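You operate a simulated robot arm through the tools that you are given. There is no shell and no other tool. Be economical: measure what you need, move in short steps, check, and stop when the job is done.

You are at the controls of a simulated robot arm. One attempt, no reset.

Task
Fetch the black blue-handled weight and set it on the shelf under the jack-side bench. Put the grey strip on the blue sheet. Put the tin cup in the steel sink. Put three of the lot boxes from the back row of the numbered bench on the shelf under the numbered bench. Open the cooker lid. Do these in any order. Set down upright: black blue-handled weight.

It is judged by the outcome, as a careful person would: the job done as asked, and still so three seconds after it is handed in. It fails if anything else is knocked over, pushed out of place, dropped, spilled or broken. A push-on lid holds only when it is set on centred and level and pressed home; a screw cap is set on level and turned clockwise until tight. Flat cloth is picked up by pressing the open fingertips on it (5 to 10 N) and closing them slowly along it; thin cloth reads only 2 to 8 mm in the jaws.

Robot
A 7-joint arm with a fingered hand on a trunk, on a base that drives. Base frame: it is fixed to the floor where the robot stands at the start and does not move with it; the origin is under the middle of the robot, x ahead of it, y to its left, z up. Units: mm, rad, N and s.
With the tool pointing down near the work surface it reaches from about 340 to 760 mm from the robot's upright axis, wherever it stands. Its first joint turns from -2.897 to 2.897 rad. Places, roughly: black blue-handled weight (8x6x9 cm) [500, -100, 800]; blue sheet (21x15x3 cm) [-1300, 1100, 900]; cooker lid [600, 900, 800]; grey strip (11x2x2 cm) [600, -400, 800]; lot box [0, 1500, 750]; shelf under the jack-side bench [-1100, 1300, 300]; shelf under the numbered bench (22x72 cm) [-240, 1380, 320]; steel sink [700, -1000, 800]; tin cup (6x6x4 cm) [-1000, -1100, 800]. Payload 4 kg.
The tool frame sits at the grasp point between the pads (the TCP): z along the fingers, y along the line on which they close. The tips reach 26 mm beyond it. The gripper opens to 132 mm. The gripper's body begins 73 mm behind the TCP. The gripper is a hand of 4 fingers: y runs from the thumb to the fingers, the wrist lies at [0, 0, -239] in the tool frame, and closing takes about 1.5 s.
Orientation is that of the tool frame in the base frame, as a unit quaternion [x, y, z, w]. With the fingers straight down and closing along the base's y, the tool's x points along the base's -x, its y along +y and its z along -z.

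Tools
- The arm moves only by the tool step_arm. Its argument "increments" is a list of rows, each a list of 6 numbers: the shift along the base's x, y, z in mm, then the turn, a rotation vector about the base's x, y, z in degrees. In form: [[dx, dy, dz, ax, ay, az], ...]. A call has 1 to 8 rows; each row is the pose to reach, as a shift and turn from the pose commanded when the call began. "fingers" is the finger opening in mm, from 0 to 132, set as the call begins (left out, the last holds). A row lasts 0.2 s, in which the tool goes at most 50 mm and 0.15 rad; a call with a longer step from one row to the next is refused whole, and so is a gripper value outside its range. Where a pose cannot be reached the arm comes as near as it can. A force on the tool above 40 N (or 10 N above the force at the start of the call, whichever is more), or a blocked arm, ends the call early, and 0.2 s more pass. The fingers move at their own pace (about 72 mm/s each) and stop on an object; they squeeze with about 25 N. The grip force told is the motor's: it shows also when the fingers shut on nothing. Time passes only in rows, and 0.2 s behind the last, so rows that repeat a pose let the fingers close. It gives the time, the measured TCP pose, the force on the tool (base axes), the opening and the grip force at its end, in the units of the frame above (readings bear some noise), with the torque about the TCP (base axes, N m) and any sound that the robot's microphone picked up.
- Cameras (640 x 400 px; columns grow to the right, rows downward): "scene" is now at [27.3, 159, 1566.2]; the picture's right is [0.06, -1.00, 0.00], its down [-0.59, -0.04, -0.81] and it looks along [0.81, 0.05, -0.59] (base axes); focal length 277 px, centre (320, 200). "wrist" rides on the gripper at [68, 2, -97] in the tool frame; the picture's right is [-0.02, 1.00, 0.00], its down [-0.82, -0.02, -0.58] and it looks along [-0.58, -0.01, 0.82] (tool axes); focal length 270 px, centre (320, 200). There is no depth. A picture from a camera that has moved, and an enlarged one, comes with that camera's place and axes in the base frame and with its lens.
- snapshot(camera): a new picture of that camera. It takes no simulated time.
- raise_lower(by): slides the trunk up (or, below 0, down) by that many mm; the arm and the scene camera ride with it, the base frame stays. It gives what a move gives, with no picture.
- base_move(legs): drives the robot by 1 to 6 legs, each [ahead, turn to the left] in mm and rad, along the robot's own axes; the way and the turn of a leg run together, so that a leg with both is an arc; at most 1500 mm and 3.142 rad a leg. The arm and the cameras ride along, it lands a little off, and it stops where it bumps. It gives what a move gives.
- curl_fingers(finger1, finger2, finger3, thumb_bend): sets how far each is bent, from 0 (flat) to 1 (curled in); at 0.3 the hand is open as for a grip, at 0.7 the pads meet at the TCP. One left out holds its place. A second passes; each finger stops where it meets its share of the squeeze, and holds until it gets a number again. A gripper value or a shape takes the hand back. It gives what a move gives, with no picture; readings hold the bend of each and the force on the fingers (four entries, about 0 where the hand has none), thumb and palm.
- set_grasp(shape): the hand has 4 fingers and takes this shape, open, in about a second: jaw (thumb against the fingers, like two jaws); tri (thumb and two fingers); tip (a fingertip pinch); poke (one finger out to press); point (the index stretched); flat (the hand flat); cup (the hand cupped); fist (a fist). The gripper value then closes the fingers along that shape, each until it touches; the sizes above hold for jaw. It gives what a move gives, with no picture.
- aim_head(pan, tilt): turns the head with the scene camera to pan (to the left, within 2.705 rad either way) and tilt (down, from -0.506 to 1.204), counted from straight ahead of the robot. It gives what a move gives.
- close_up(camera, box): a new picture of the part [left, top, right, bottom] of that camera's present view, enlarged. It takes no simulated time.
- close_job(): hands the job in; it is judged then, once.

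Go step by step. Nothing tells you exact positions but the pictures and the camera data: compare them with the known pose of the tool, close in by small moves and look again before you grip or let go. The budget is 196 turns and 182 pictures, counting those below and the enlarged ones. Unless the task says otherwise, let go and move clear before handing in.

The tools are called by a JSON object that holds its "op" and its "data". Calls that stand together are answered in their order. step_arm: Moves the arm, as the interface text tells. Its arguments: {"type":"object","properties":{"increments":{"type":"array"},"fingers":{"type":"number"}},"required":["increments"]} The other tools are called the same way: raise_lower (by) slides the trunk up or down; set_grasp (shape) gives the hand a shape; curl_fingers (finger1, finger2, finger3, thumb_bend) moves the fingers one by one; base_move (legs) drives the base; aim_head (pan, tilt) turns the head that bears the scene camera; snapshot (camera) takes a picture; close_up (camera, box) takes an enlarged picture of a part of a camera's view; close_job () hands the job in.

At the start:

```text
time_s: 0.0
ee_pos: [350.0, 220.2, 1331.0]
ee_rot: [0.002, 1.0, 0.0, 0.0]
wrist_force: [0.3, 0.3, -0.5]
ft_torque: [-0.02, -0.01, -0.03]
opening: 132.1
grip_force: 0.0
shape: jaw
bend: [0.3, 0.3, 0.3, 0.3]
finger forces: [0.0, 0.0, 0.1, 0.0, 0.0, 0.0]
trunk travel left (down, up): [-525.0, 65.0]
robot x, y, heading: [2.0, 3.7, 0.001]
head pan, tilt: [0.059, 0.63]
```

scene: 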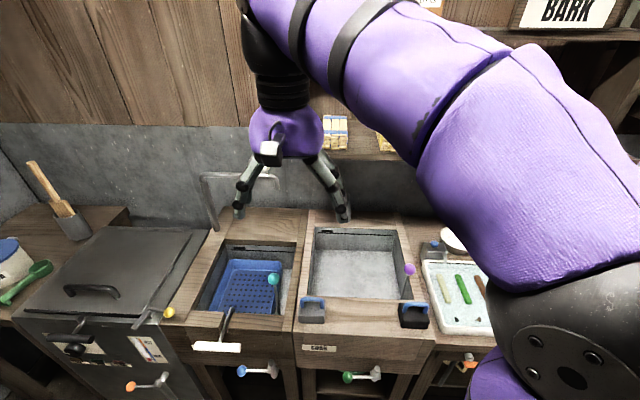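
wrist: 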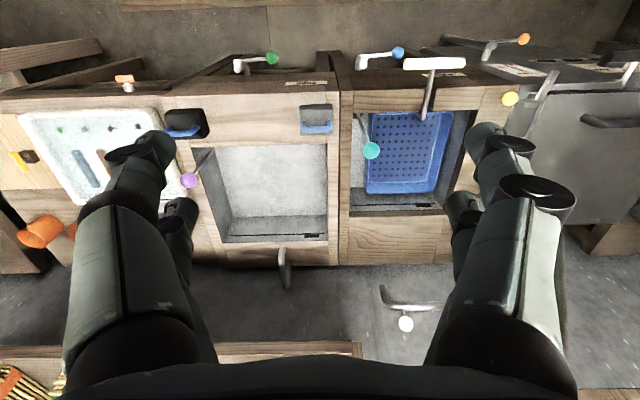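

I see a sink bench ahead with two weights, a tray with strips to the right and a cooker to the left. I'll look around first with the head.

{"op": "aim_head", "data": {"pan": -0.7, "tilt": 0.6}}

{"op": "snapshot", "data": {"camera": "scene"}}

{"op": "aim_head", "data": {"pan": 0.9, "tilt": 0.6}}

{"op": "snapshot", "data": {"camera": "scene"}}

{"op": "aim_head", "data": {"pan": 1.8, "tilt": 0.6}}

{"op": "snapshot", "data": {"camera": "scene"}}

{"op": "aim_head", "data": {"pan": 2.6, "tilt": 0.6}}

{"op": "snapshot", "data": {"camera": "scene"}}

{"op": "aim_head", "data": {"pan": -2.4, "tilt": 0.6}}

{"op": "snapshot", "data": {"camera": "scene"}}

```text
time_s: 1.1
ee_pos: [351.4, 220.2, 1330.6]
ee_rot: [0.0, 1.0, 0.0, 0.001]
wrist_force: [0.3, -0.2, -0.3]
ft_torque: [-0.04, 0.02, -0.01]
opening: 132.1
grip_force: 0.0
shape: jaw
bend: [0.3, 0.3, 0.3, 0.3]
finger forces: [0.1, 0.0, 0.0, 0.0, 0.1, 0.0]
trunk travel left (down, up): [-525.0, 65.0]
robot x, y, heading: [-3.0, -2.8, 0.001]
head pan, tilt: [-0.7, 0.6]
```

```text
179 pictures are left
camera scene: at [7.6, 96.9, 1568.7], right [-0.64, -0.77, 0.0], down [-0.43, 0.36, -0.83], along [0.63, -0.53, -0.56], focal length 277 px, centre (320, 200)
```

scene: 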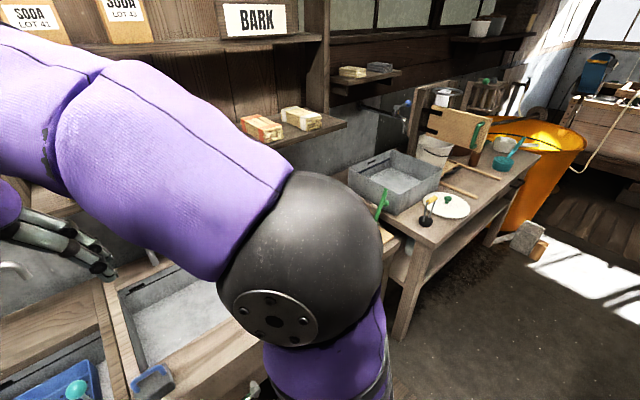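

```text
time_s: 2.8
ee_pos: [351.2, 219.0, 1330.6]
ee_rot: [0.002, 1.0, 0.0, 0.0]
wrist_force: [-0.7, 0.7, 0.4]
ft_torque: [0.0, 0.01, -0.01]
opening: 132.2
grip_force: 0.0
shape: jaw
bend: [0.3, 0.3, 0.3, 0.3]
finger forces: [0.1, 0.0, 0.1, 0.0, 0.0, 0.1]
trunk travel left (down, up): [-525.0, 65.0]
robot x, y, heading: [-0.6, -1.4, -0.001]
head pan, tilt: [0.901, 0.6]
```

```text
178 pictures are left
camera scene: at [-5.2, 223.0, 1568.7], right [0.78, -0.62, 0.0], down [-0.35, -0.44, -0.82], along [0.51, 0.65, -0.57], focal length 277 px, centre (320, 200)
```

scene: 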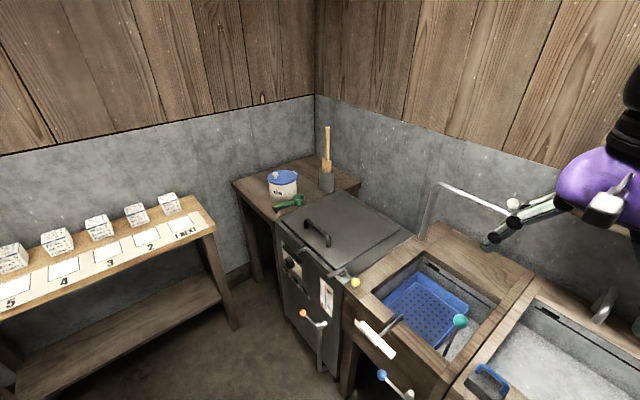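

```text
time_s: 4.0
ee_pos: [351.3, 219.0, 1331.6]
ee_rot: [0.0, 1.0, 0.0, -0.001]
wrist_force: [-0.3, 0.0, 0.0]
ft_torque: [0.0, -0.03, 0.01]
opening: 132.0
grip_force: 0.1
shape: jaw
bend: [0.3, 0.3, 0.3, 0.3]
finger forces: [0.0, 0.0, 0.1, 0.1, 0.0, 0.0]
trunk travel left (down, up): [-525.0, 65.0]
robot x, y, heading: [0.6, -2.1, 0.0]
head pan, tilt: [1.799, 0.6]
```

```text
177 pictures are left
camera scene: at [-80.1, 239.8, 1568.7], right [0.97, 0.23, 0.0], down [0.13, -0.55, -0.83], along [-0.19, 0.8, -0.56], focal length 277 px, centre (320, 200)
```

scene: 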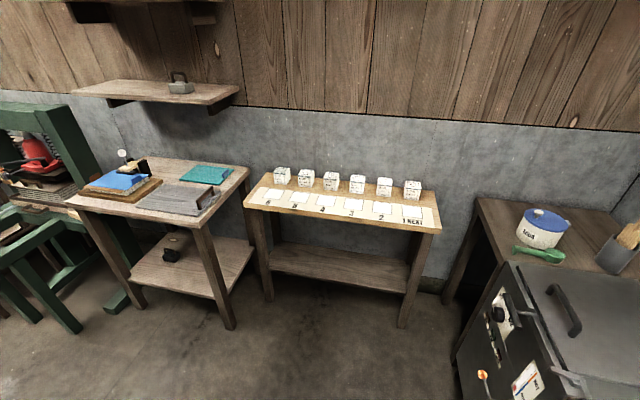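

```text
time_s: 5.1
ee_pos: [351.0, 219.6, 1330.6]
ee_rot: [0.001, 1.0, 0.0, 0.0]
wrist_force: [0.1, 0.0, 0.4]
ft_torque: [0.01, -0.03, -0.01]
opening: 132.1
grip_force: 0.0
shape: jaw
bend: [0.3, 0.3, 0.3, 0.3]
finger forces: [0.0, 0.0, 0.0, 0.0, 0.1, 0.0]
trunk travel left (down, up): [-525.0, 65.0]
robot x, y, heading: [2.1, -1.7, 0.004]
head pan, tilt: [2.601, 0.6]
```

```text
176 pictures are left
camera scene: at [-135.8, 199.3, 1568.7], right [0.52, 0.86, 0.0], down [0.48, -0.29, -0.83], along [-0.71, 0.42, -0.56], focal length 277 px, centre (320, 200)
```

scene: 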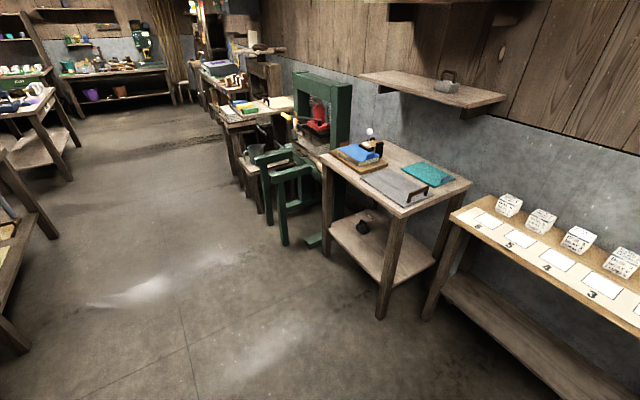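

```text
time_s: 9.0
ee_pos: [351.5, 218.7, 1332.5]
ee_rot: [0.001, 1.0, 0.0, 0.0]
wrist_force: [0.0, 0.3, 0.0]
ft_torque: [-0.05, 0.0, -0.02]
opening: 132.0
grip_force: 0.0
shape: jaw
bend: [0.3, 0.3, 0.3, 0.3]
finger forces: [0.0, 0.0, 0.1, 0.1, 0.0, 0.1]
trunk travel left (down, up): [-525.0, 65.0]
robot x, y, heading: [1.3, 1.2, -0.005]
head pan, tilt: [-2.4, 0.6]
```

```text
175 pictures are left
camera scene: at [-125.2, 94.0, 1568.8], right [-0.68, 0.74, 0.0], down [0.42, 0.38, -0.83], along [-0.61, -0.56, -0.56], focal length 277 px, centre (320, 200)
```

scene: 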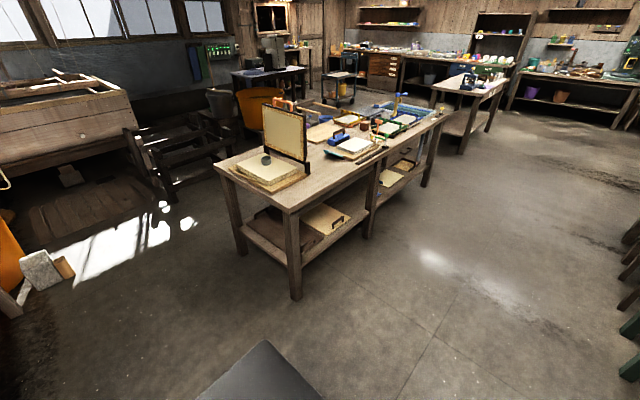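

The layout is becoming clear. Let me zoom in on the cup, the blue sheet bench and the lot boxes.

{"op": "close_up", "data": {"camera": "scene", "box": [200, 80, 460, 242]}}

{"op": "aim_head", "data": {"pan": 2.3, "tilt": 0.7}}

{"op": "close_up", "data": {"camera": "scene", "box": [160, 60, 480, 260]}}

{"op": "aim_head", "data": {"pan": 1.65, "tilt": 0.75}}

{"op": "close_up", "data": {"camera": "scene", "box": [140, 60, 460, 260]}}

{"op": "aim_head", "data": {"pan": 0.7, "tilt": 0.75}}

{"op": "close_up", "data": {"camera": "scene", "box": [140, 60, 460, 260]}}

```text
2.46 times, centred on (330, 161) of scene
camera zoom: at [-125.2, 94.0, 1568.8], right [-0.68, 0.74, 0.0], down [0.42, 0.38, -0.83], along [-0.61, -0.56, -0.56], focal length 682 px, centre (295, 296)
```

zoom: 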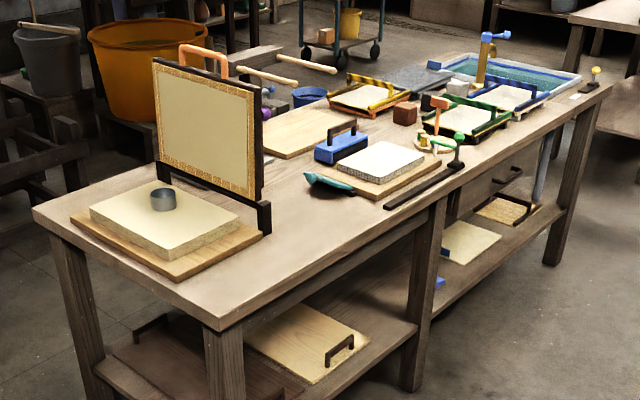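

```text
time_s: 12.8
ee_pos: [351.9, 219.8, 1331.5]
ee_rot: [0.001, 1.0, 0.0, 0.0]
wrist_force: [0.5, -0.3, 0.1]
ft_torque: [0.02, 0.0, 0.03]
opening: 131.9
grip_force: 0.0
shape: jaw
bend: [0.3, 0.3, 0.3, 0.3]
finger forces: [0.0, 0.0, 0.0, 0.0, 0.0, 0.2]
trunk travel left (down, up): [-525.0, 65.0]
robot x, y, heading: [-0.5, -3.2, 0.0]
head pan, tilt: [2.3, 0.7]
```

```text
2.00 times, centred on (320, 160) of scene
camera zoom: at [-116.7, 217.1, 1560.1], right [0.75, 0.67, 0.0], down [0.43, -0.48, -0.76], along [-0.51, 0.57, -0.64], focal length 554 px, centre (320, 280)
```

zoom: 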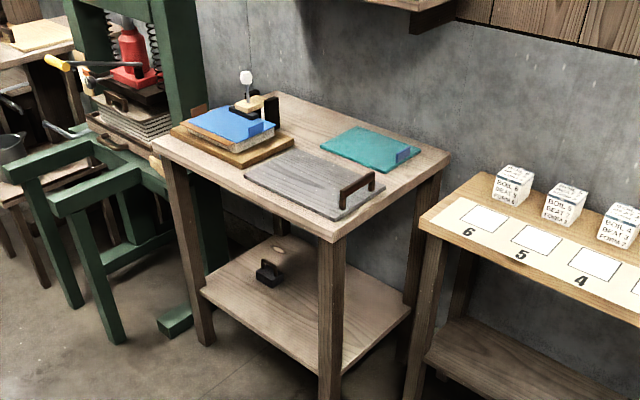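

```text
time_s: 13.8
ee_pos: [350.4, 218.3, 1331.7]
ee_rot: [0.001, 1.0, -0.001, 0.0]
wrist_force: [-0.1, -0.3, -0.7]
ft_torque: [-0.01, -0.04, 0.01]
opening: 131.8
grip_force: 0.0
shape: jaw
bend: [0.3, 0.3, 0.3, 0.3]
finger forces: [0.1, 0.0, 0.0, 0.0, 0.0, 0.0]
trunk travel left (down, up): [-525.0, 65.0]
robot x, y, heading: [1.8, -0.6, -0.001]
head pan, tilt: [1.649, 0.75]
```

```text
2.00 times, centred on (300, 160) of scene
camera zoom: at [-66.7, 236.4, 1555.9], right [1.0, 0.08, 0.0], down [0.05, -0.68, -0.73], along [-0.06, 0.73, -0.68], focal length 554 px, centre (360, 280)
```

zoom: 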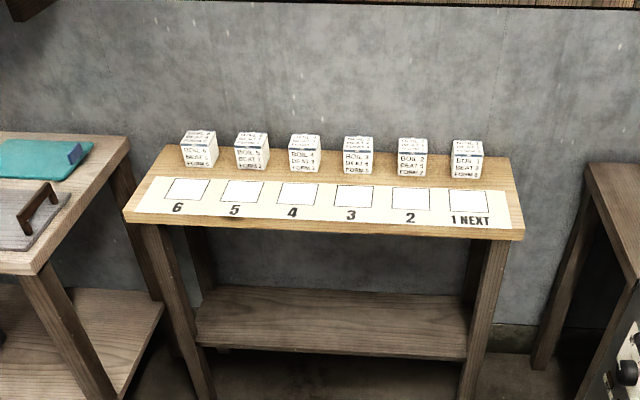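

```text
time_s: 15.0
ee_pos: [351.0, 218.4, 1330.4]
ee_rot: [0.001, 1.0, 0.0, 0.0]
wrist_force: [-0.1, 0.1, 0.6]
ft_torque: [0.01, 0.03, -0.01]
opening: 131.9
grip_force: 0.2
shape: jaw
bend: [0.3, 0.3, 0.3, 0.3]
finger forces: [0.0, 0.0, 0.1, 0.1, 0.1, 0.1]
trunk travel left (down, up): [-525.0, 65.0]
robot x, y, heading: [1.2, 0.1, 0.004]
head pan, tilt: [0.7, 0.75]
```

```text
2.00 times, centred on (300, 160) of scene
camera zoom: at [3.2, 207.2, 1555.8], right [0.65, -0.76, 0.0], down [-0.52, -0.44, -0.73], along [0.56, 0.47, -0.68], focal length 554 px, centre (360, 280)
```

zoom: 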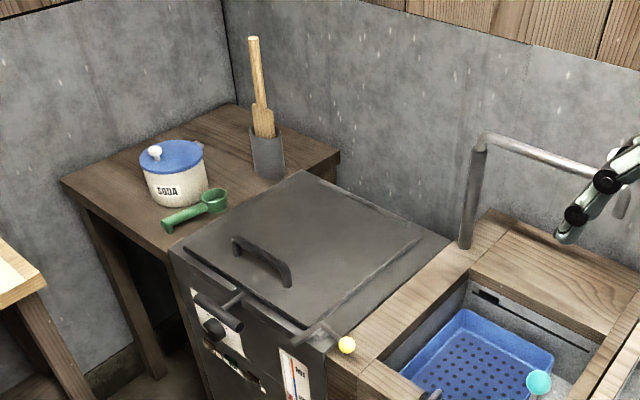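

I've located the main objects: the black weight at about (500, -91) on the sink bench, the cup on the felt stack of the big table and six lot boxes on the numbered bench. I'll move the hand toward the weight to view it.

{"op": "step_arm", "data": {"increments": [[15, -40, -15, 0, 0, 0], [30, -80, -30, 0, 0, 0], [45, -120, -45, 0, 0, 0], [60, -160, -60, 0, 0, 0], [70, -200, -75, 0, 0, 0], [80, -240, -90, 0, 0, 0], [90, -280, -105, 0, 0, 0], [95, -315, -130, 0, 0, 0]]}}

{"op": "snapshot", "data": {"camera": "wrist"}}

{"op": "aim_head", "data": {"pan": -0.4, "tilt": 0.8}}

{"op": "snapshot", "data": {"camera": "scene"}}

```text
time_s: 16.8
ee_pos: [445.9, -97.6, 1200.2]
ee_rot: [-0.001, 1.0, 0.0, 0.0]
wrist_force: [-0.4, -1.0, 0.0]
ft_torque: [-0.02, -0.01, 0.01]
opening: 131.8
grip_force: 0.1
shape: jaw
bend: [0.3, 0.3, 0.3, 0.3]
finger forces: [0.0, 0.0, 0.0, 0.1, 0.1, 0.0]
trunk travel left (down, up): [-525.0, 65.0]
robot x, y, heading: [1.7, 3.0, 0.001]
head pan, tilt: [0.7, 0.75]
```

```text
170 pictures are left
camera wrist: at [377.4, -96.5, 1298.1], right [0.03, 1.0, 0.0], down [0.82, -0.02, 0.58], along [0.58, -0.01, -0.82], focal length 270 px, centre (320, 200)
```

wrist: 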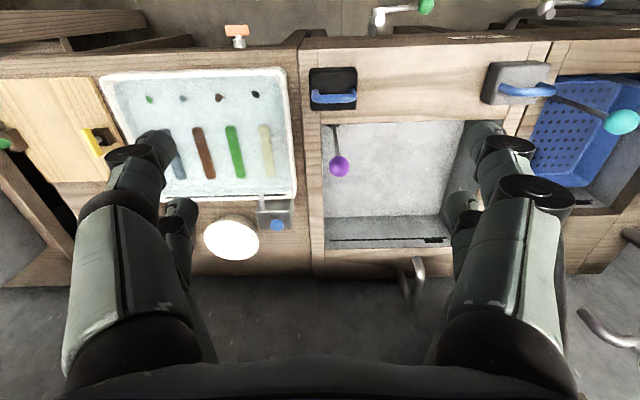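

```text
time_s: 18.2
ee_pos: [446.4, -97.5, 1201.0]
ee_rot: [0.0, 1.0, -0.001, 0.0]
wrist_force: [0.4, 0.2, -0.2]
ft_torque: [-0.02, 0.0, 0.02]
opening: 131.8
grip_force: 0.2
shape: jaw
bend: [0.3, 0.3, 0.3, 0.3]
finger forces: [0.0, 0.1, 0.1, 0.0, 0.1, 0.0]
trunk travel left (down, up): [-525.0, 65.0]
robot x, y, heading: [-2.2, 0.7, 0.002]
head pan, tilt: [-0.4, 0.799]
```

```text
169 pictures are left
camera scene: at [14.3, 122.4, 1551.9], right [-0.39, -0.92, 0.0], down [-0.66, 0.28, -0.7], along [0.64, -0.27, -0.72], focal length 277 px, centre (320, 200)
```

scene: 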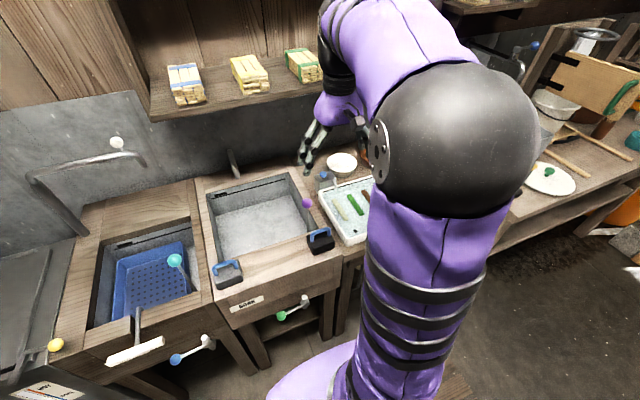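

The weight's centre triangulates to about (487, -77), its handle bar running along y. I'll tilt the hand 45° forward and approach so the fingers straddle its sides.

{"op": "step_arm", "data": {"increments": [[-8, 3, -30, 0, -6, 0], [-16, 6, -60, 0, -12, 0], [-24, 9, -90, 0, -18, 0], [-33, 12, -120, 0, -24, 0], [-41, 14, -150, 0, -30, 0], [-49, 16, -180, 0, -36, 0], [-57, 18, -210, 0, -41, 0], [-66, 20, -240, 0, -45, 0]]}}

{"op": "snapshot", "data": {"camera": "wrist"}}

{"op": "snapshot", "data": {"camera": "scene"}}

```text
time_s: 20.2
ee_pos: [451.2, -147.9, 997.2]
ee_rot: [0.029, 0.923, -0.01, 0.384]
wrist_force: [-0.8, -1.2, 0.4]
ft_torque: [0.04, -0.04, 0.03]
opening: 131.8
grip_force: 0.1
shape: jaw
bend: [0.3, 0.3, 0.3, 0.3]
finger forces: [0.0, 0.0, 0.0, 0.0, 0.0, 0.1]
out of reach, approached as far as the arm can: row 6, 7, 8
trunk travel left (down, up): [-525.0, 65.0]
robot x, y, heading: [2.4, 5.5, 0.003]
head pan, tilt: [-0.4, 0.799]
stopped in row 8: the arm was blocked; the commanded pose is now the measured one
```

```text
168 pictures are left
camera wrist: at [333.7, -137.7, 1017.8], right [0.08, 1.0, 0.02], down [0.17, -0.03, 0.99], along [0.98, -0.08, -0.17], focal length 270 px, centre (320, 200)
```

wrist: 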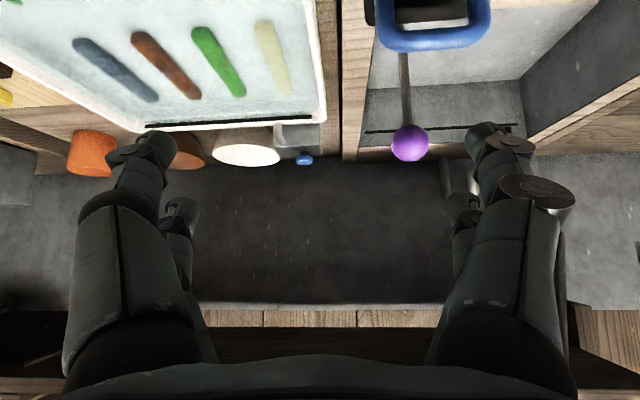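

```text
167 pictures are left
camera scene: at [11.8, 120.8, 1552.0], right [-0.39, -0.92, 0.0], down [-0.66, 0.28, -0.7], along [0.64, -0.27, -0.72], focal length 277 px, centre (320, 200)
```

scene: 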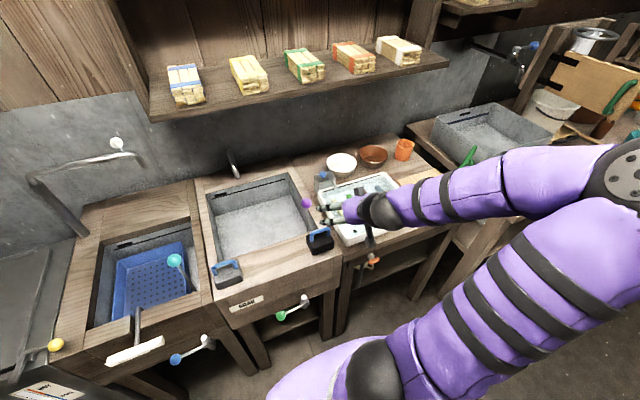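

The tilted pose needs more stand-off than I have here. I'll back the base 220 mm and redo the approach.

{"op": "base_move", "data": {"legs": [[-220, 0]]}}

{"op": "step_arm", "data": {"increments": [[40, 12, 0, 0, 0, 0], [80, 24, 0, 0, 0, 0], [120, 36, 0, 0, 0, 0], [130, 71, 0, 0, 0, 0]]}}

{"op": "snapshot", "data": {"camera": "wrist"}}

{"op": "snapshot", "data": {"camera": "scene"}}

```text
time_s: 21.8
ee_pos: [237.1, -143.9, 996.6]
ee_rot: [0.027, 0.924, -0.01, 0.382]
wrist_force: [0.2, 0.3, 0.0]
ft_torque: [0.02, -0.03, -0.01]
opening: 131.9
grip_force: 0.1
shape: jaw
bend: [0.3, 0.3, 0.3, 0.3]
finger forces: [0.1, 0.0, 0.0, 0.1, 0.1, 0.1]
trunk travel left (down, up): [-525.0, 65.0]
robot x, y, heading: [-217.5, -1.3, 0.004]
head pan, tilt: [-0.4, 0.799]
```

```text
time_s: 22.8
ee_pos: [368.8, -71.9, 996.9]
ee_rot: [0.028, 0.923, -0.011, 0.383]
wrist_force: [-0.3, 0.4, 0.0]
ft_torque: [0.03, -0.04, 0.0]
opening: 132.1
grip_force: 0.1
shape: jaw
bend: [0.3, 0.3, 0.3, 0.3]
finger forces: [0.0, 0.0, 0.1, 0.0, 0.0, 0.0]
trunk travel left (down, up): [-525.0, 65.0]
robot x, y, heading: [-219.1, 2.3, 0.006]
head pan, tilt: [-0.4, 0.799]
```

```text
166 pictures are left
camera wrist: at [251.4, -63.9, 1018.0], right [0.08, 1.0, 0.02], down [0.17, -0.03, 0.99], along [0.98, -0.07, -0.17], focal length 270 px, centre (320, 200)
```

wrist: 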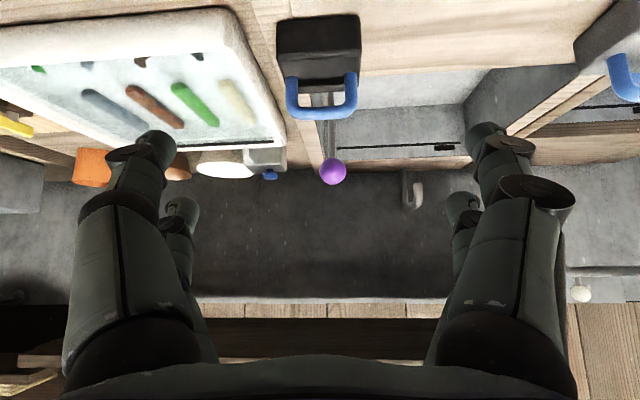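

```text
165 pictures are left
camera scene: at [-201.5, 122.1, 1551.9], right [-0.39, -0.92, 0.0], down [-0.66, 0.28, -0.7], along [0.64, -0.27, -0.72], focal length 277 px, centre (320, 200)
```

scene: 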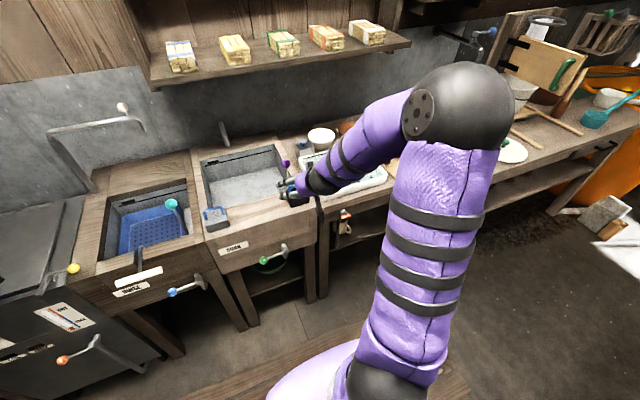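

The body spans x 475–537, y -116…-38, z 800–838 and the handle loop rises to about 890. I'll correct the small yaw and approach along the tool axis toward the loop, to grip its outer sides.

{"op": "step_arm", "data": {"increments": [[23, -1, -23, 0, 0, 1], [46, -2, -46, 0, 0, 2], [69, -3, -69, -1, 0, 3], [90, -5, -90, -1, 0, 3.4], [90, -5, -90, -1, 0, 3.4]]}}

{"op": "snapshot", "data": {"camera": "wrist"}}

{"op": "close_up", "data": {"camera": "scene", "box": [200, 120, 360, 220]}}

```text
time_s: 24.0
ee_pos: [454.7, -79.1, 905.8]
ee_rot: [-0.003, 0.924, -0.007, 0.382]
wrist_force: [0.0, 0.5, 0.1]
ft_torque: [0.0, -0.03, 0.0]
opening: 132.0
grip_force: 0.1
shape: jaw
bend: [0.3, 0.3, 0.3, 0.3]
finger forces: [0.0, 0.0, 0.0, 0.0, 0.0, 0.0]
trunk travel left (down, up): [-525.0, 65.0]
robot x, y, heading: [-215.6, -4.4, 0.005]
head pan, tilt: [-0.4, 0.799]
```

```text
164 pictures are left
camera wrist: at [338.2, -76.7, 927.2], right [0.02, 1.0, 0.0], down [0.17, 0.0, 0.99], along [0.99, -0.02, -0.17], focal length 270 px, centre (320, 200)
```

wrist: 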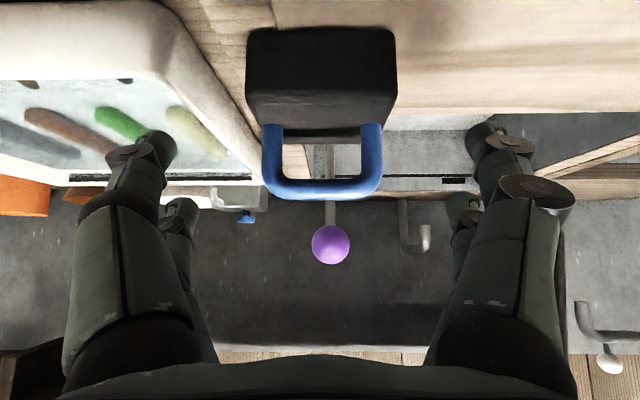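

```text
4.00 times, centred on (280, 170) of scene
camera zoom: at [-201.4, 121.9, 1551.9], right [-0.39, -0.92, 0.0], down [-0.66, 0.28, -0.7], along [0.64, -0.27, -0.72], focal length 1109 px, centre (480, 320)
```

zoom: 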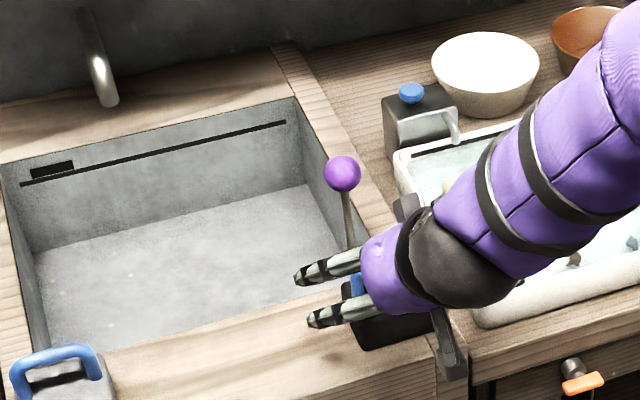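

The loop sits at x≈508, y≈-79, with its bar between about 884 and 898. I'll move the TCP to the loop and close.

{"op": "step_arm", "data": {"increments": [[20, 0, -13, 0, 0, 0], [40, 0, -26, 0, 0, 0], [54, 0, -33, 0, 0, 0], [54, 0, -33, 0, 0, 0]]}}

{"op": "snapshot", "data": {"camera": "wrist"}}

{"op": "step_arm", "data": {"increments": [[0, 0, 0, 0, 0, 0], [0, 0, 0, 0, 0, 0], [0, 0, 0, 0, 0, 0], [0, 0, 0, 0, 0, 0], [0, 0, 0, 0, 0, 0], [0, 0, 0, 0, 0, 0], [0, 0, 0, 0, 0, 0]], "fingers": 30}}

{"op": "snapshot", "data": {"camera": "wrist"}}

```text
time_s: 25.0
ee_pos: [510.8, -78.9, 876.4]
ee_rot: [-0.003, 0.924, -0.008, 0.383]
wrist_force: [-0.7, 0.8, 1.5]
ft_torque: [-0.11, -0.02, -0.11]
opening: 132.1
grip_force: 0.0
shape: jaw
bend: [0.3, 0.3, 0.3, 0.3]
finger forces: [0.0, 0.0, 0.0, 0.1, 1.6, 0.1]
trunk travel left (down, up): [-525.0, 65.0]
robot x, y, heading: [-218.4, 2.6, 0.0]
head pan, tilt: [-0.4, 0.799]
```

```text
162 pictures are left
camera wrist: at [393.8, -77.2, 896.3], right [0.02, 1.0, 0.0], down [0.17, 0.0, 0.99], along [0.99, -0.02, -0.17], focal length 270 px, centre (320, 200)
```

wrist: 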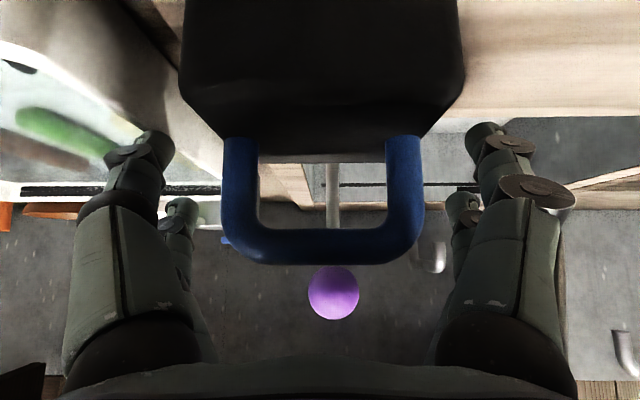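

```text
time_s: 26.6
ee_pos: [509.7, -78.7, 874.8]
ee_rot: [-0.002, 0.924, -0.008, 0.382]
wrist_force: [0.4, 0.3, 0.5]
ft_torque: [0.0, 0.01, -0.02]
opening: 40.1
grip_force: 25.1
shape: jaw
bend: [0.72, 0.6, 0.6, 0.7]
finger forces: [22.6, 0.0, 0.0, 0.0, 22.0, 0.0]
trunk travel left (down, up): [-525.0, 65.0]
robot x, y, heading: [-213.8, -1.3, 0.004]
head pan, tilt: [-0.4, 0.799]
```

```text
161 pictures are left
camera wrist: at [393.6, -77.2, 896.1], right [0.02, 1.0, 0.0], down [0.17, 0.0, 0.99], along [0.99, -0.02, -0.17], focal length 270 px, centre (320, 200)
```

wrist: 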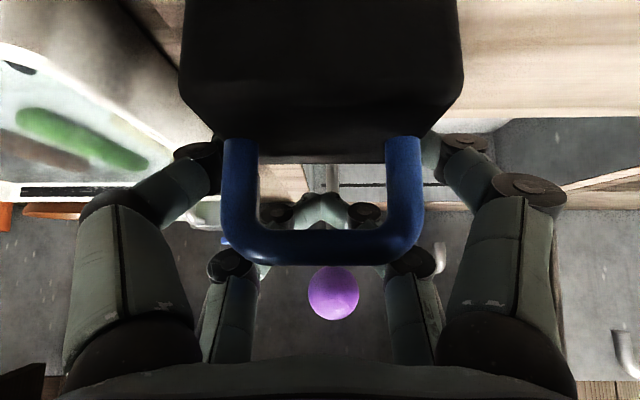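

The first pinch closed around the loop without holding it: one finger pair passed above the bar and the other behind the legs. I'll open, shift back and down so the upper pair meets the loop legs and the lower pair the body sides, then close again.

{"op": "step_arm", "data": {"increments": [[0, 0, 0, 0, 0, 0], [0, 0, 0, 0, 0, 0], [0, 0, 0, 0, 0, 0], [0, 0, 0, 0, 0, 0], [0, 0, 0, 0, 0, 0], [0, 0, 0, 0, 0, 0], [-12, 0, -4, 0, 0, 0], [-22, 0, -12, 0, 0, 0]], "fingers": 132}}

{"op": "step_arm", "data": {"increments": [[0, 0, 0, 0, 0, 0], [0, 0, 0, 0, 0, 0], [0, 0, 0, 0, 0, 0], [0, 0, 0, 0, 0, 0], [0, 0, 0, 0, 0, 0], [0, 0, 0, 0, 0, 0], [0, 0, 0, 0, 0, 0]], "fingers": 20}}

{"op": "snapshot", "data": {"camera": "wrist"}}

{"op": "close_up", "data": {"camera": "scene", "box": [200, 120, 360, 220]}}

```text
time_s: 28.4
ee_pos: [489.9, -78.3, 862.6]
ee_rot: [-0.003, 0.924, -0.007, 0.383]
wrist_force: [1.4, 3.8, 0.1]
ft_torque: [0.09, -0.06, 0.15]
opening: 131.4
grip_force: 0.1
shape: jaw
bend: [0.3, 0.3, 0.3, 0.32]
finger forces: [0.0, 0.1, 0.1, 0.0, 3.9, 0.0]
trunk travel left (down, up): [-525.0, 65.0]
robot x, y, heading: [-216.4, 1.2, -0.003]
head pan, tilt: [-0.4, 0.799]
```

```text
time_s: 30.0
ee_pos: [489.4, -77.6, 863.8]
ee_rot: [-0.003, 0.923, -0.008, 0.384]
wrist_force: [4.5, 1.9, 8.2]
ft_torque: [-0.41, 0.11, 0.12]
opening: 61.9
grip_force: 24.9
shape: jaw
bend: [0.73, 0.74, 0.77, 0.7]
finger forces: [23.3, 18.1, 33.8, 0.1, 31.7, 0.0]
trunk travel left (down, up): [-525.0, 65.0]
robot x, y, heading: [-214.8, 1.7, 0.001]
head pan, tilt: [-0.4, 0.799]
```

```text
160 pictures are left
camera wrist: at [372.7, -76.0, 883.6], right [0.02, 1.0, 0.0], down [0.17, 0.0, 0.99], along [0.99, -0.02, -0.17], focal length 270 px, centre (320, 200)
```

wrist: 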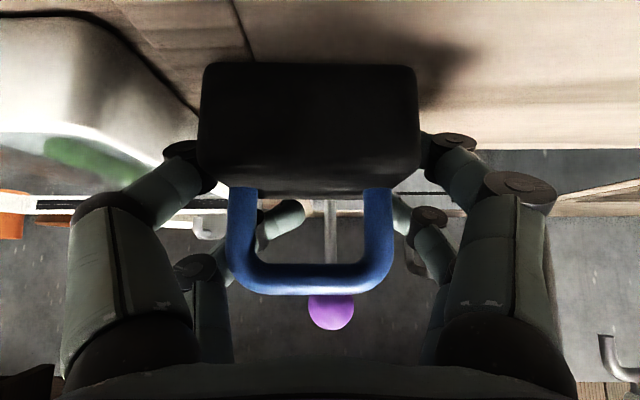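

```text
4.00 times, centred on (280, 170) of scene
camera zoom: at [-201.9, 122.4, 1551.9], right [-0.39, -0.92, 0.0], down [-0.66, 0.28, -0.7], along [0.64, -0.27, -0.72], focal length 1109 px, centre (480, 320)
```

zoom: 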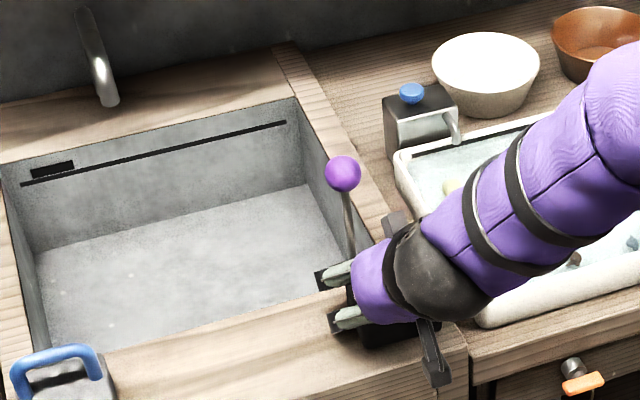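

All four digits now bear load (18–34 N), so the weight looks held. I'll test with a small lift.

{"op": "step_arm", "data": {"increments": [[0, 0, 8, 0, 0, 0], [0, 0, 20, 0, 0, 0], [0, 0, 35, 0, 0, 0], [0, 0, 50, 0, 0, 0], [0, 0, 50, 0, 0, 0], [0, 0, 50, 0, 0, 0]]}}

{"op": "snapshot", "data": {"camera": "wrist"}}

{"op": "close_up", "data": {"camera": "scene", "box": [200, 120, 360, 220]}}

```text
time_s: 31.4
ee_pos: [489.6, -79.9, 911.5]
ee_rot: [-0.003, 0.924, -0.007, 0.382]
wrist_force: [0.5, 0.0, -5.6]
ft_torque: [0.04, -0.03, -0.01]
opening: 61.4
grip_force: 25.4
shape: jaw
bend: [0.73, 0.74, 0.78, 0.7]
finger forces: [22.2, 19.3, 16.9, 0.0, 32.6, 0.0]
trunk travel left (down, up): [-525.0, 65.0]
robot x, y, heading: [-217.4, 0.8, 0.005]
head pan, tilt: [-0.4, 0.799]
```

```text
158 pictures are left
camera wrist: at [371.8, -77.3, 931.9], right [0.02, 1.0, 0.0], down [0.17, 0.0, 0.99], along [0.99, -0.02, -0.17], focal length 270 px, centre (320, 200)
```

wrist: 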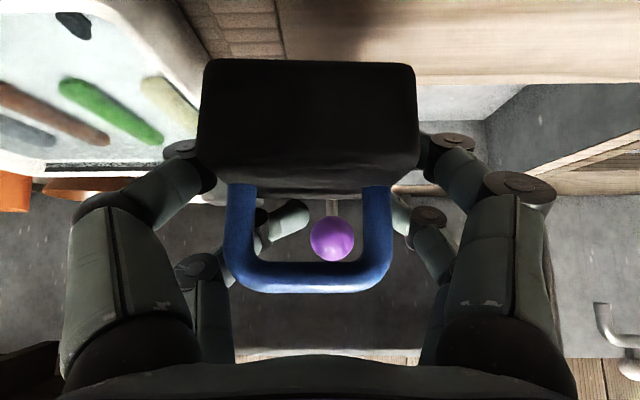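

```text
4.00 times, centred on (280, 170) of scene
camera zoom: at [-201.0, 122.0, 1551.8], right [-0.39, -0.92, 0.0], down [-0.66, 0.28, -0.7], along [0.64, -0.27, -0.72], focal length 1109 px, centre (480, 320)
```

zoom: 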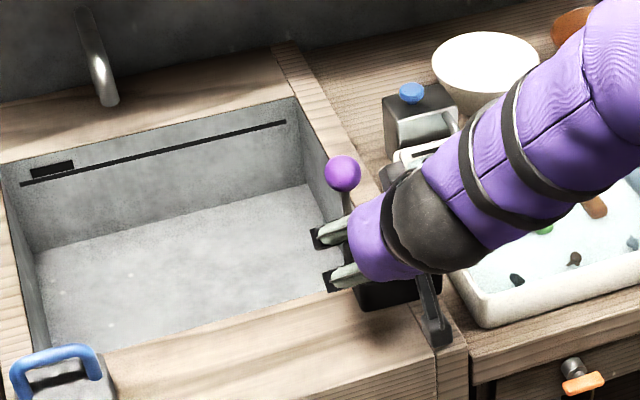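

The weight is up and light (about 0.6 kg). I'll back away, turn left and drive to face the jack-side bench.

{"op": "base_move", "data": {"legs": [[-783, 0], [0, 1.571], [150, 0]]}}

{"op": "aim_head", "data": {"pan": 0.0, "tilt": 0.75}}

{"op": "snapshot", "data": {"camera": "scene"}}

{"op": "snapshot", "data": {"camera": "wrist"}}

```text
time_s: 40.9
ee_pos: [-916.8, 866.0, 911.2]
ee_rot: [-0.652, 0.655, 0.264, 0.276]
wrist_force: [0.2, 0.8, -4.6]
ft_torque: [0.07, 0.03, 0.0]
opening: 61.2
grip_force: 25.5
shape: jaw
bend: [0.73, 0.74, 0.78, 0.7]
finger forces: [22.0, 18.9, 14.9, 0.0, 33.0, 0.1]
trunk travel left (down, up): [-525.0, 65.0]
robot x, y, heading: [-1002.1, 161.0, 1.554]
head pan, tilt: [-0.4, 0.799]
```

```text
time_s: 41.8
ee_pos: [-916.2, 865.8, 911.2]
ee_rot: [-0.651, 0.655, 0.263, 0.278]
wrist_force: [-0.6, -0.4, -4.8]
ft_torque: [0.03, 0.03, 0.0]
opening: 61.3
grip_force: 24.3
shape: jaw
bend: [0.73, 0.74, 0.78, 0.7]
finger forces: [22.1, 18.9, 14.8, 0.0, 32.9, 0.0]
trunk travel left (down, up): [-525.0, 65.0]
robot x, y, heading: [-1002.5, 163.1, 1.556]
head pan, tilt: [0.0, 0.75]
```

```text
156 pictures are left
camera scene: at [-1156.7, 188.5, 1555.8], right [1.0, -0.01, 0.0], down [-0.01, -0.68, -0.73], along [0.01, 0.73, -0.68], focal length 277 px, centre (320, 200)
```

scene: 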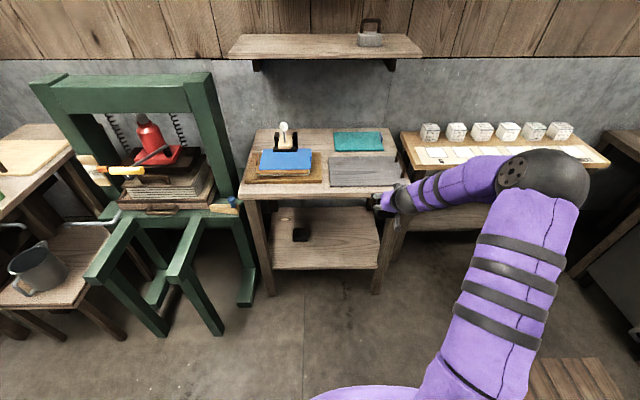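

```text
155 pictures are left
camera wrist: at [-920.1, 748.7, 931.8], right [-1.0, 0.03, 0.0], down [0.01, 0.17, 0.99], along [0.03, 0.99, -0.17], focal length 270 px, centre (320, 200)
```

wrist: 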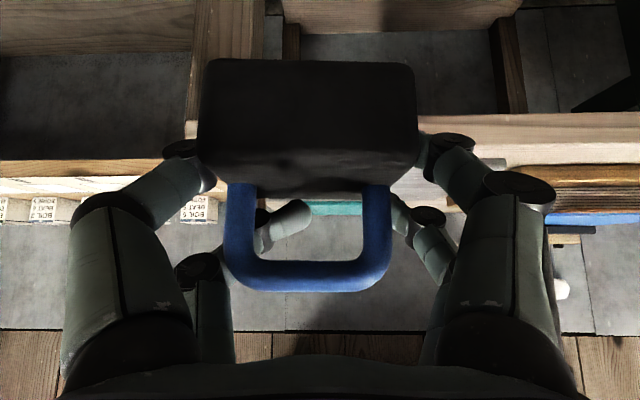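

Facing the bench, I estimate the shelf top at z≈290, front edge y≈1030, legs at x≈-1430 and -800. I'll shift the hand to x≈-1010 and lower the trunk in front of the bench.

{"op": "step_arm", "data": {"increments": [[-30, 0, 0, 0, 0, 0], [-60, 0, 0, 0, 0, 0.5], [-95, 0, 0, 0, 0, 0.9], [-95, 0, 0, 0, 0, 0.9]]}}

{"op": "raise_lower", "data": {"by": -515}}

{"op": "snapshot", "data": {"camera": "wrist"}}

{"op": "snapshot", "data": {"camera": "scene"}}

```text
time_s: 42.8
ee_pos: [-1011.9, 864.6, 910.7]
ee_rot: [0.657, -0.65, -0.265, -0.275]
wrist_force: [0.4, -1.1, -5.2]
ft_torque: [0.06, 0.03, 0.02]
opening: 61.2
grip_force: 24.7
shape: jaw
bend: [0.73, 0.74, 0.78, 0.7]
finger forces: [22.3, 18.6, 14.5, 0.0, 32.9, 0.1]
trunk travel left (down, up): [-525.0, 65.0]
robot x, y, heading: [-1005.2, 160.4, 1.559]
head pan, tilt: [0.0, 0.75]
```

```text
refused: -515 is not a number from -400 to 400
```

```text
154 pictures are left
camera wrist: at [-1013.7, 747.7, 932.1], right [-1.0, 0.02, 0.0], down [0.0, 0.17, 0.99], along [0.01, 0.99, -0.17], focal length 270 px, centre (320, 200)
```

wrist: 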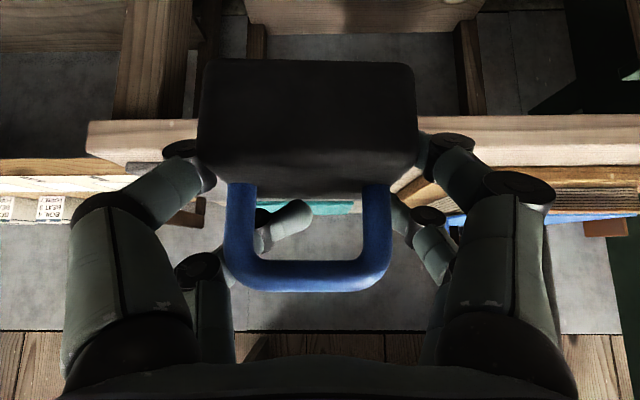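

```text
153 pictures are left
camera scene: at [-1157.2, 188.5, 1555.8], right [1.0, -0.01, 0.0], down [-0.01, -0.68, -0.73], along [0.01, 0.73, -0.68], focal length 277 px, centre (320, 200)
```

scene: 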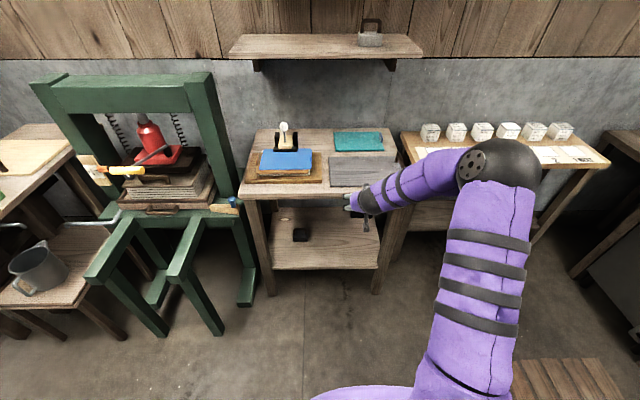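

The bench top may overhang nearer than I assumed, so I'll back up 130 mm before lowering the trunk.

{"op": "base_move", "data": {"legs": [[-130, 0]]}}

{"op": "raise_lower", "data": {"by": -400}}

{"op": "raise_lower", "data": {"by": -110}}

{"op": "snapshot", "data": {"camera": "wrist"}}

{"op": "snapshot", "data": {"camera": "scene"}}

```text
time_s: 44.1
ee_pos: [-1013.9, 732.0, 911.4]
ee_rot: [0.658, -0.648, -0.267, -0.274]
wrist_force: [-0.3, 0.4, -4.9]
ft_torque: [0.02, 0.04, 0.02]
opening: 61.5
grip_force: 25.3
shape: jaw
bend: [0.73, 0.74, 0.78, 0.7]
finger forces: [22.2, 18.7, 14.3, 0.0, 33.0, 0.0]
trunk travel left (down, up): [-525.0, 65.0]
robot x, y, heading: [-1002.2, 31.3, 1.563]
head pan, tilt: [0.0, 0.75]
```

```text
time_s: 47.9
ee_pos: [-1015.1, 731.9, 511.8]
ee_rot: [0.657, -0.649, -0.266, -0.276]
wrist_force: [-0.2, 1.1, -4.9]
ft_torque: [0.04, 0.0, -0.02]
opening: 61.5
grip_force: 25.0
shape: jaw
bend: [0.73, 0.74, 0.78, 0.7]
finger forces: [22.1, 18.7, 13.9, 0.0, 33.0, 0.1]
trunk travel left (down, up): [-125.0, 465.0]
robot x, y, heading: [-1005.3, 29.7, 1.561]
head pan, tilt: [0.0, 0.75]
```

```text
time_s: 49.4
ee_pos: [-1015.3, 731.2, 400.6]
ee_rot: [0.657, -0.649, -0.266, -0.275]
wrist_force: [0.2, -1.1, -4.8]
ft_torque: [-0.02, 0.01, -0.02]
opening: 61.2
grip_force: 24.4
shape: jaw
bend: [0.73, 0.74, 0.78, 0.7]
finger forces: [22.1, 18.8, 13.7, 0.0, 33.0, 0.0]
trunk travel left (down, up): [-15.0, 575.0]
robot x, y, heading: [-1005.8, 25.3, 1.56]
head pan, tilt: [0.0, 0.75]
```

```text
152 pictures are left
camera wrist: at [-1016.4, 614.3, 422.2], right [-1.0, 0.01, 0.0], down [0.0, 0.17, 0.99], along [0.01, 0.99, -0.17], focal length 270 px, centre (320, 200)
```

wrist: 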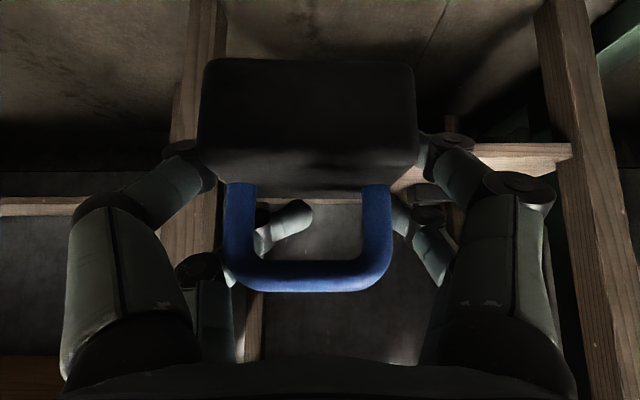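

```text
151 pictures are left
camera scene: at [-1158.3, 54.5, 1045.9], right [1.0, -0.01, 0.0], down [-0.01, -0.68, -0.73], along [0.01, 0.73, -0.68], focal length 277 px, centre (320, 200)
```

scene: 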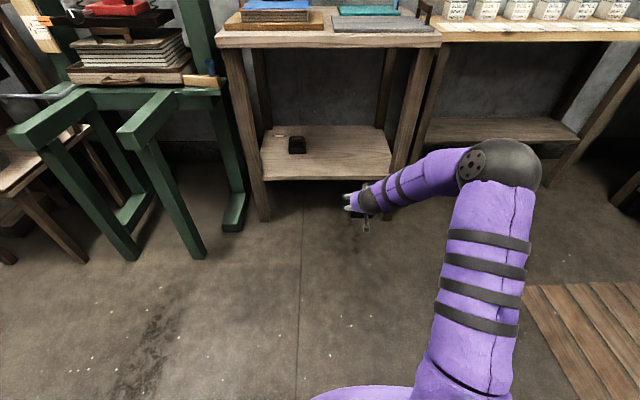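

Shelf top computes to z≈305 with its front at y≈1000, so the weight bottom (≈338) clears it. I'll drive ahead so the hand goes in under the bench top.

{"op": "base_move", "data": {"legs": [[250, 0]]}}

{"op": "snapshot", "data": {"camera": "wrist"}}

{"op": "snapshot", "data": {"camera": "scene"}}

```text
time_s: 51.2
ee_pos: [-1016.8, 983.5, 401.8]
ee_rot: [0.659, -0.647, -0.267, -0.274]
wrist_force: [0.5, 1.1, -5.4]
ft_torque: [-0.01, 0.05, 0.02]
opening: 61.6
grip_force: 25.1
shape: jaw
bend: [0.73, 0.74, 0.78, 0.7]
finger forces: [22.1, 18.8, 13.6, 0.1, 33.0, 0.0]
trunk travel left (down, up): [-15.0, 575.0]
robot x, y, heading: [-1002.2, 286.9, 1.569]
head pan, tilt: [0.0, 0.75]
```

```text
150 pictures are left
camera wrist: at [-1017.2, 866.9, 422.1], right [-1.0, 0.01, 0.0], down [0.0, 0.17, 0.99], along [0.01, 0.99, -0.17], focal length 270 px, centre (320, 200)
```

wrist: 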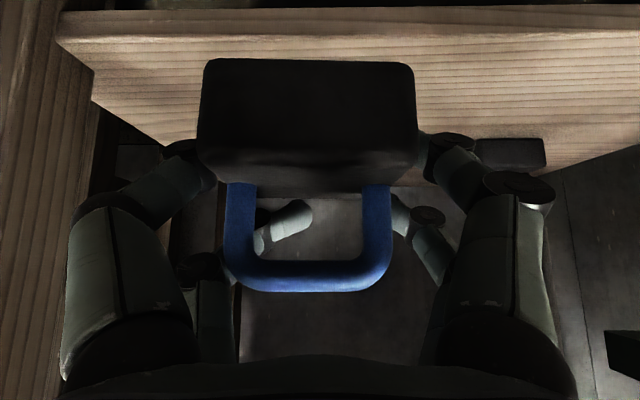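

```text
149 pictures are left
camera scene: at [-1156.7, 306.6, 1045.8], right [1.0, 0.0, 0.0], down [0.0, -0.68, -0.73], along [0.0, 0.73, -0.68], focal length 277 px, centre (320, 200)
```

scene: 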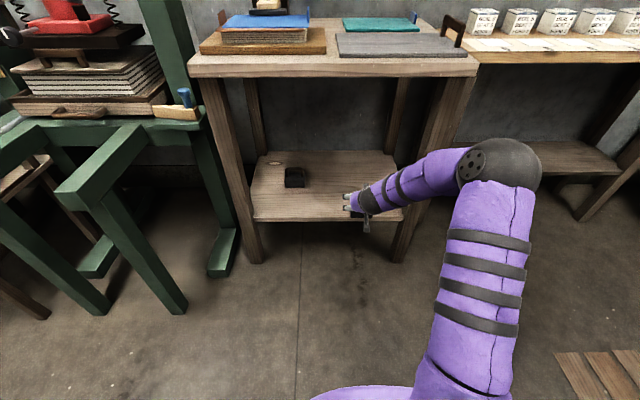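

The weight is over the shelf's front edge with clearance. I'll drive in 140 mm more.

{"op": "base_move", "data": {"legs": [[140, 0]]}}

{"op": "step_arm", "data": {"increments": [[0, 0, -8, 0, 0, 0], [0, 0, -16, 0, 0, 0], [0, 0, -24, 0, 0, 0]]}}

{"op": "snapshot", "data": {"camera": "wrist"}}

{"op": "snapshot", "data": {"camera": "scene"}}

```text
time_s: 52.5
ee_pos: [-1014.3, 1124.4, 401.4]
ee_rot: [0.659, -0.649, -0.266, -0.274]
wrist_force: [-0.1, -0.3, -5.0]
ft_torque: [0.02, -0.01, 0.05]
opening: 61.5
grip_force: 25.1
shape: jaw
bend: [0.73, 0.74, 0.78, 0.7]
finger forces: [22.0, 18.8, 13.5, 0.0, 33.1, 0.1]
trunk travel left (down, up): [-15.0, 575.0]
robot x, y, heading: [-1003.8, 420.6, 1.565]
head pan, tilt: [0.0, 0.75]
```

```text
time_s: 53.3
ee_pos: [-1012.0, 1125.7, 378.3]
ee_rot: [0.658, -0.648, -0.267, -0.275]
wrist_force: [-0.5, 0.5, -4.2]
ft_torque: [-0.02, 0.04, 0.02]
opening: 61.6
grip_force: 24.7
shape: jaw
bend: [0.73, 0.74, 0.78, 0.7]
finger forces: [22.0, 18.8, 13.3, 0.1, 33.0, 0.0]
trunk travel left (down, up): [-15.0, 575.0]
robot x, y, heading: [-1007.0, 421.3, 1.567]
head pan, tilt: [0.0, 0.75]
```

```text
148 pictures are left
camera wrist: at [-1013.9, 1008.4, 398.6], right [-1.0, 0.01, 0.0], down [0.0, 0.17, 0.99], along [0.01, 0.99, -0.17], focal length 270 px, centre (320, 200)
```

wrist: 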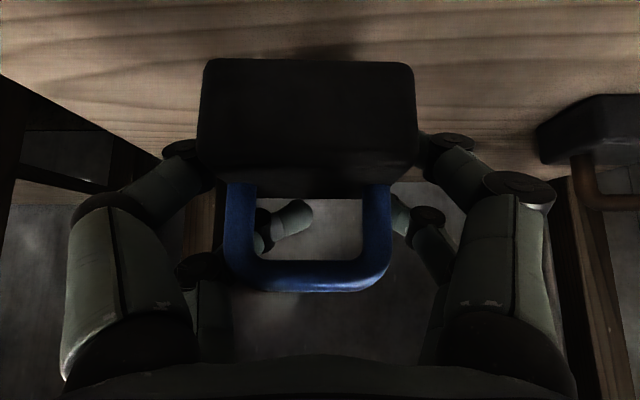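

```text
147 pictures are left
camera scene: at [-1155.8, 447.9, 1045.8], right [1.0, -0.01, 0.0], down [0.0, -0.68, -0.73], along [0.01, 0.73, -0.68], focal length 277 px, centre (320, 200)
```

scene: 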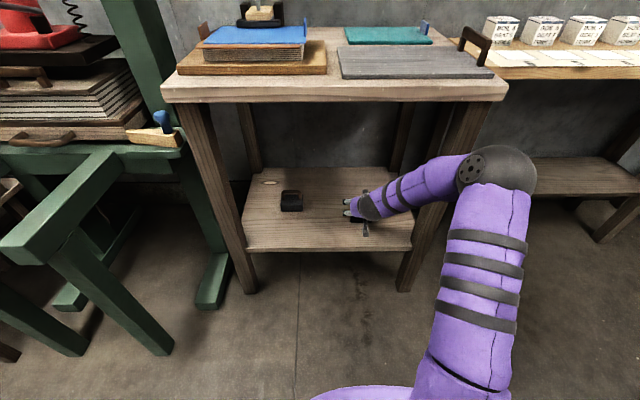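

The weight is about a centimetre above the shelf, well inside the edge. I'll lower it gently until the force reading shows contact.

{"op": "step_arm", "data": {"increments": [[0, 0, -2, 0, 0, 0], [0, 0, -4, 0, 0, 0], [0, 0, -6, 0, 0, 0], [0, 0, -8, 0, 0, 0]]}}

{"op": "step_arm", "data": {"increments": [[0, 0, -2, 0, 0, 0], [0, 0, -4, 0, 0, 0]]}}

{"op": "close_up", "data": {"camera": "wrist", "box": [160, 0, 480, 200]}}

```text
time_s: 54.3
ee_pos: [-1012.5, 1125.2, 370.2]
ee_rot: [0.658, -0.649, -0.266, -0.275]
wrist_force: [-0.4, -0.9, -4.4]
ft_torque: [0.02, 0.0, 0.0]
opening: 61.5
grip_force: 24.9
shape: jaw
bend: [0.73, 0.74, 0.78, 0.7]
finger forces: [21.9, 18.9, 13.2, 0.1, 33.1, 0.1]
trunk travel left (down, up): [-15.0, 575.0]
robot x, y, heading: [-1003.4, 420.2, 1.568]
head pan, tilt: [0.0, 0.75]
```

```text
time_s: 54.9
ee_pos: [-1014.0, 1126.1, 366.2]
ee_rot: [0.658, -0.648, -0.266, -0.275]
wrist_force: [0.3, 0.1, -4.5]
ft_torque: [0.04, 0.07, 0.0]
opening: 61.3
grip_force: 24.6
shape: jaw
bend: [0.73, 0.74, 0.78, 0.7]
finger forces: [22.0, 18.9, 13.2, 0.1, 33.1, 0.0]
trunk travel left (down, up): [-15.0, 575.0]
robot x, y, heading: [-1000.8, 417.3, 1.57]
head pan, tilt: [0.0, 0.75]
```

```text
2.00 times, centred on (320, 100) of wrist
camera zoom: at [-1015.2, 1008.2, 387.6], right [-1.0, 0.01, 0.0], down [0.0, 0.17, 0.99], along [0.01, 0.99, -0.17], focal length 541 px, centre (320, 400)
```

zoom: 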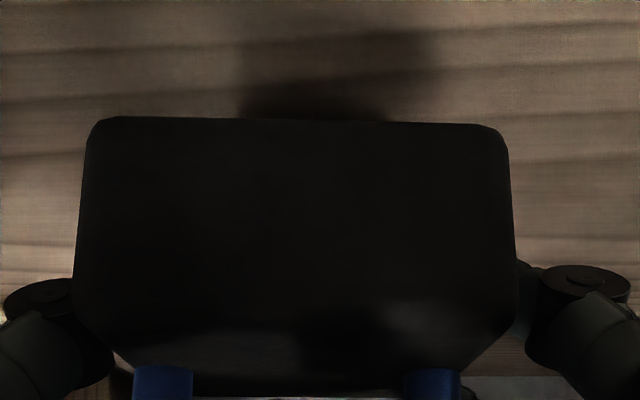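

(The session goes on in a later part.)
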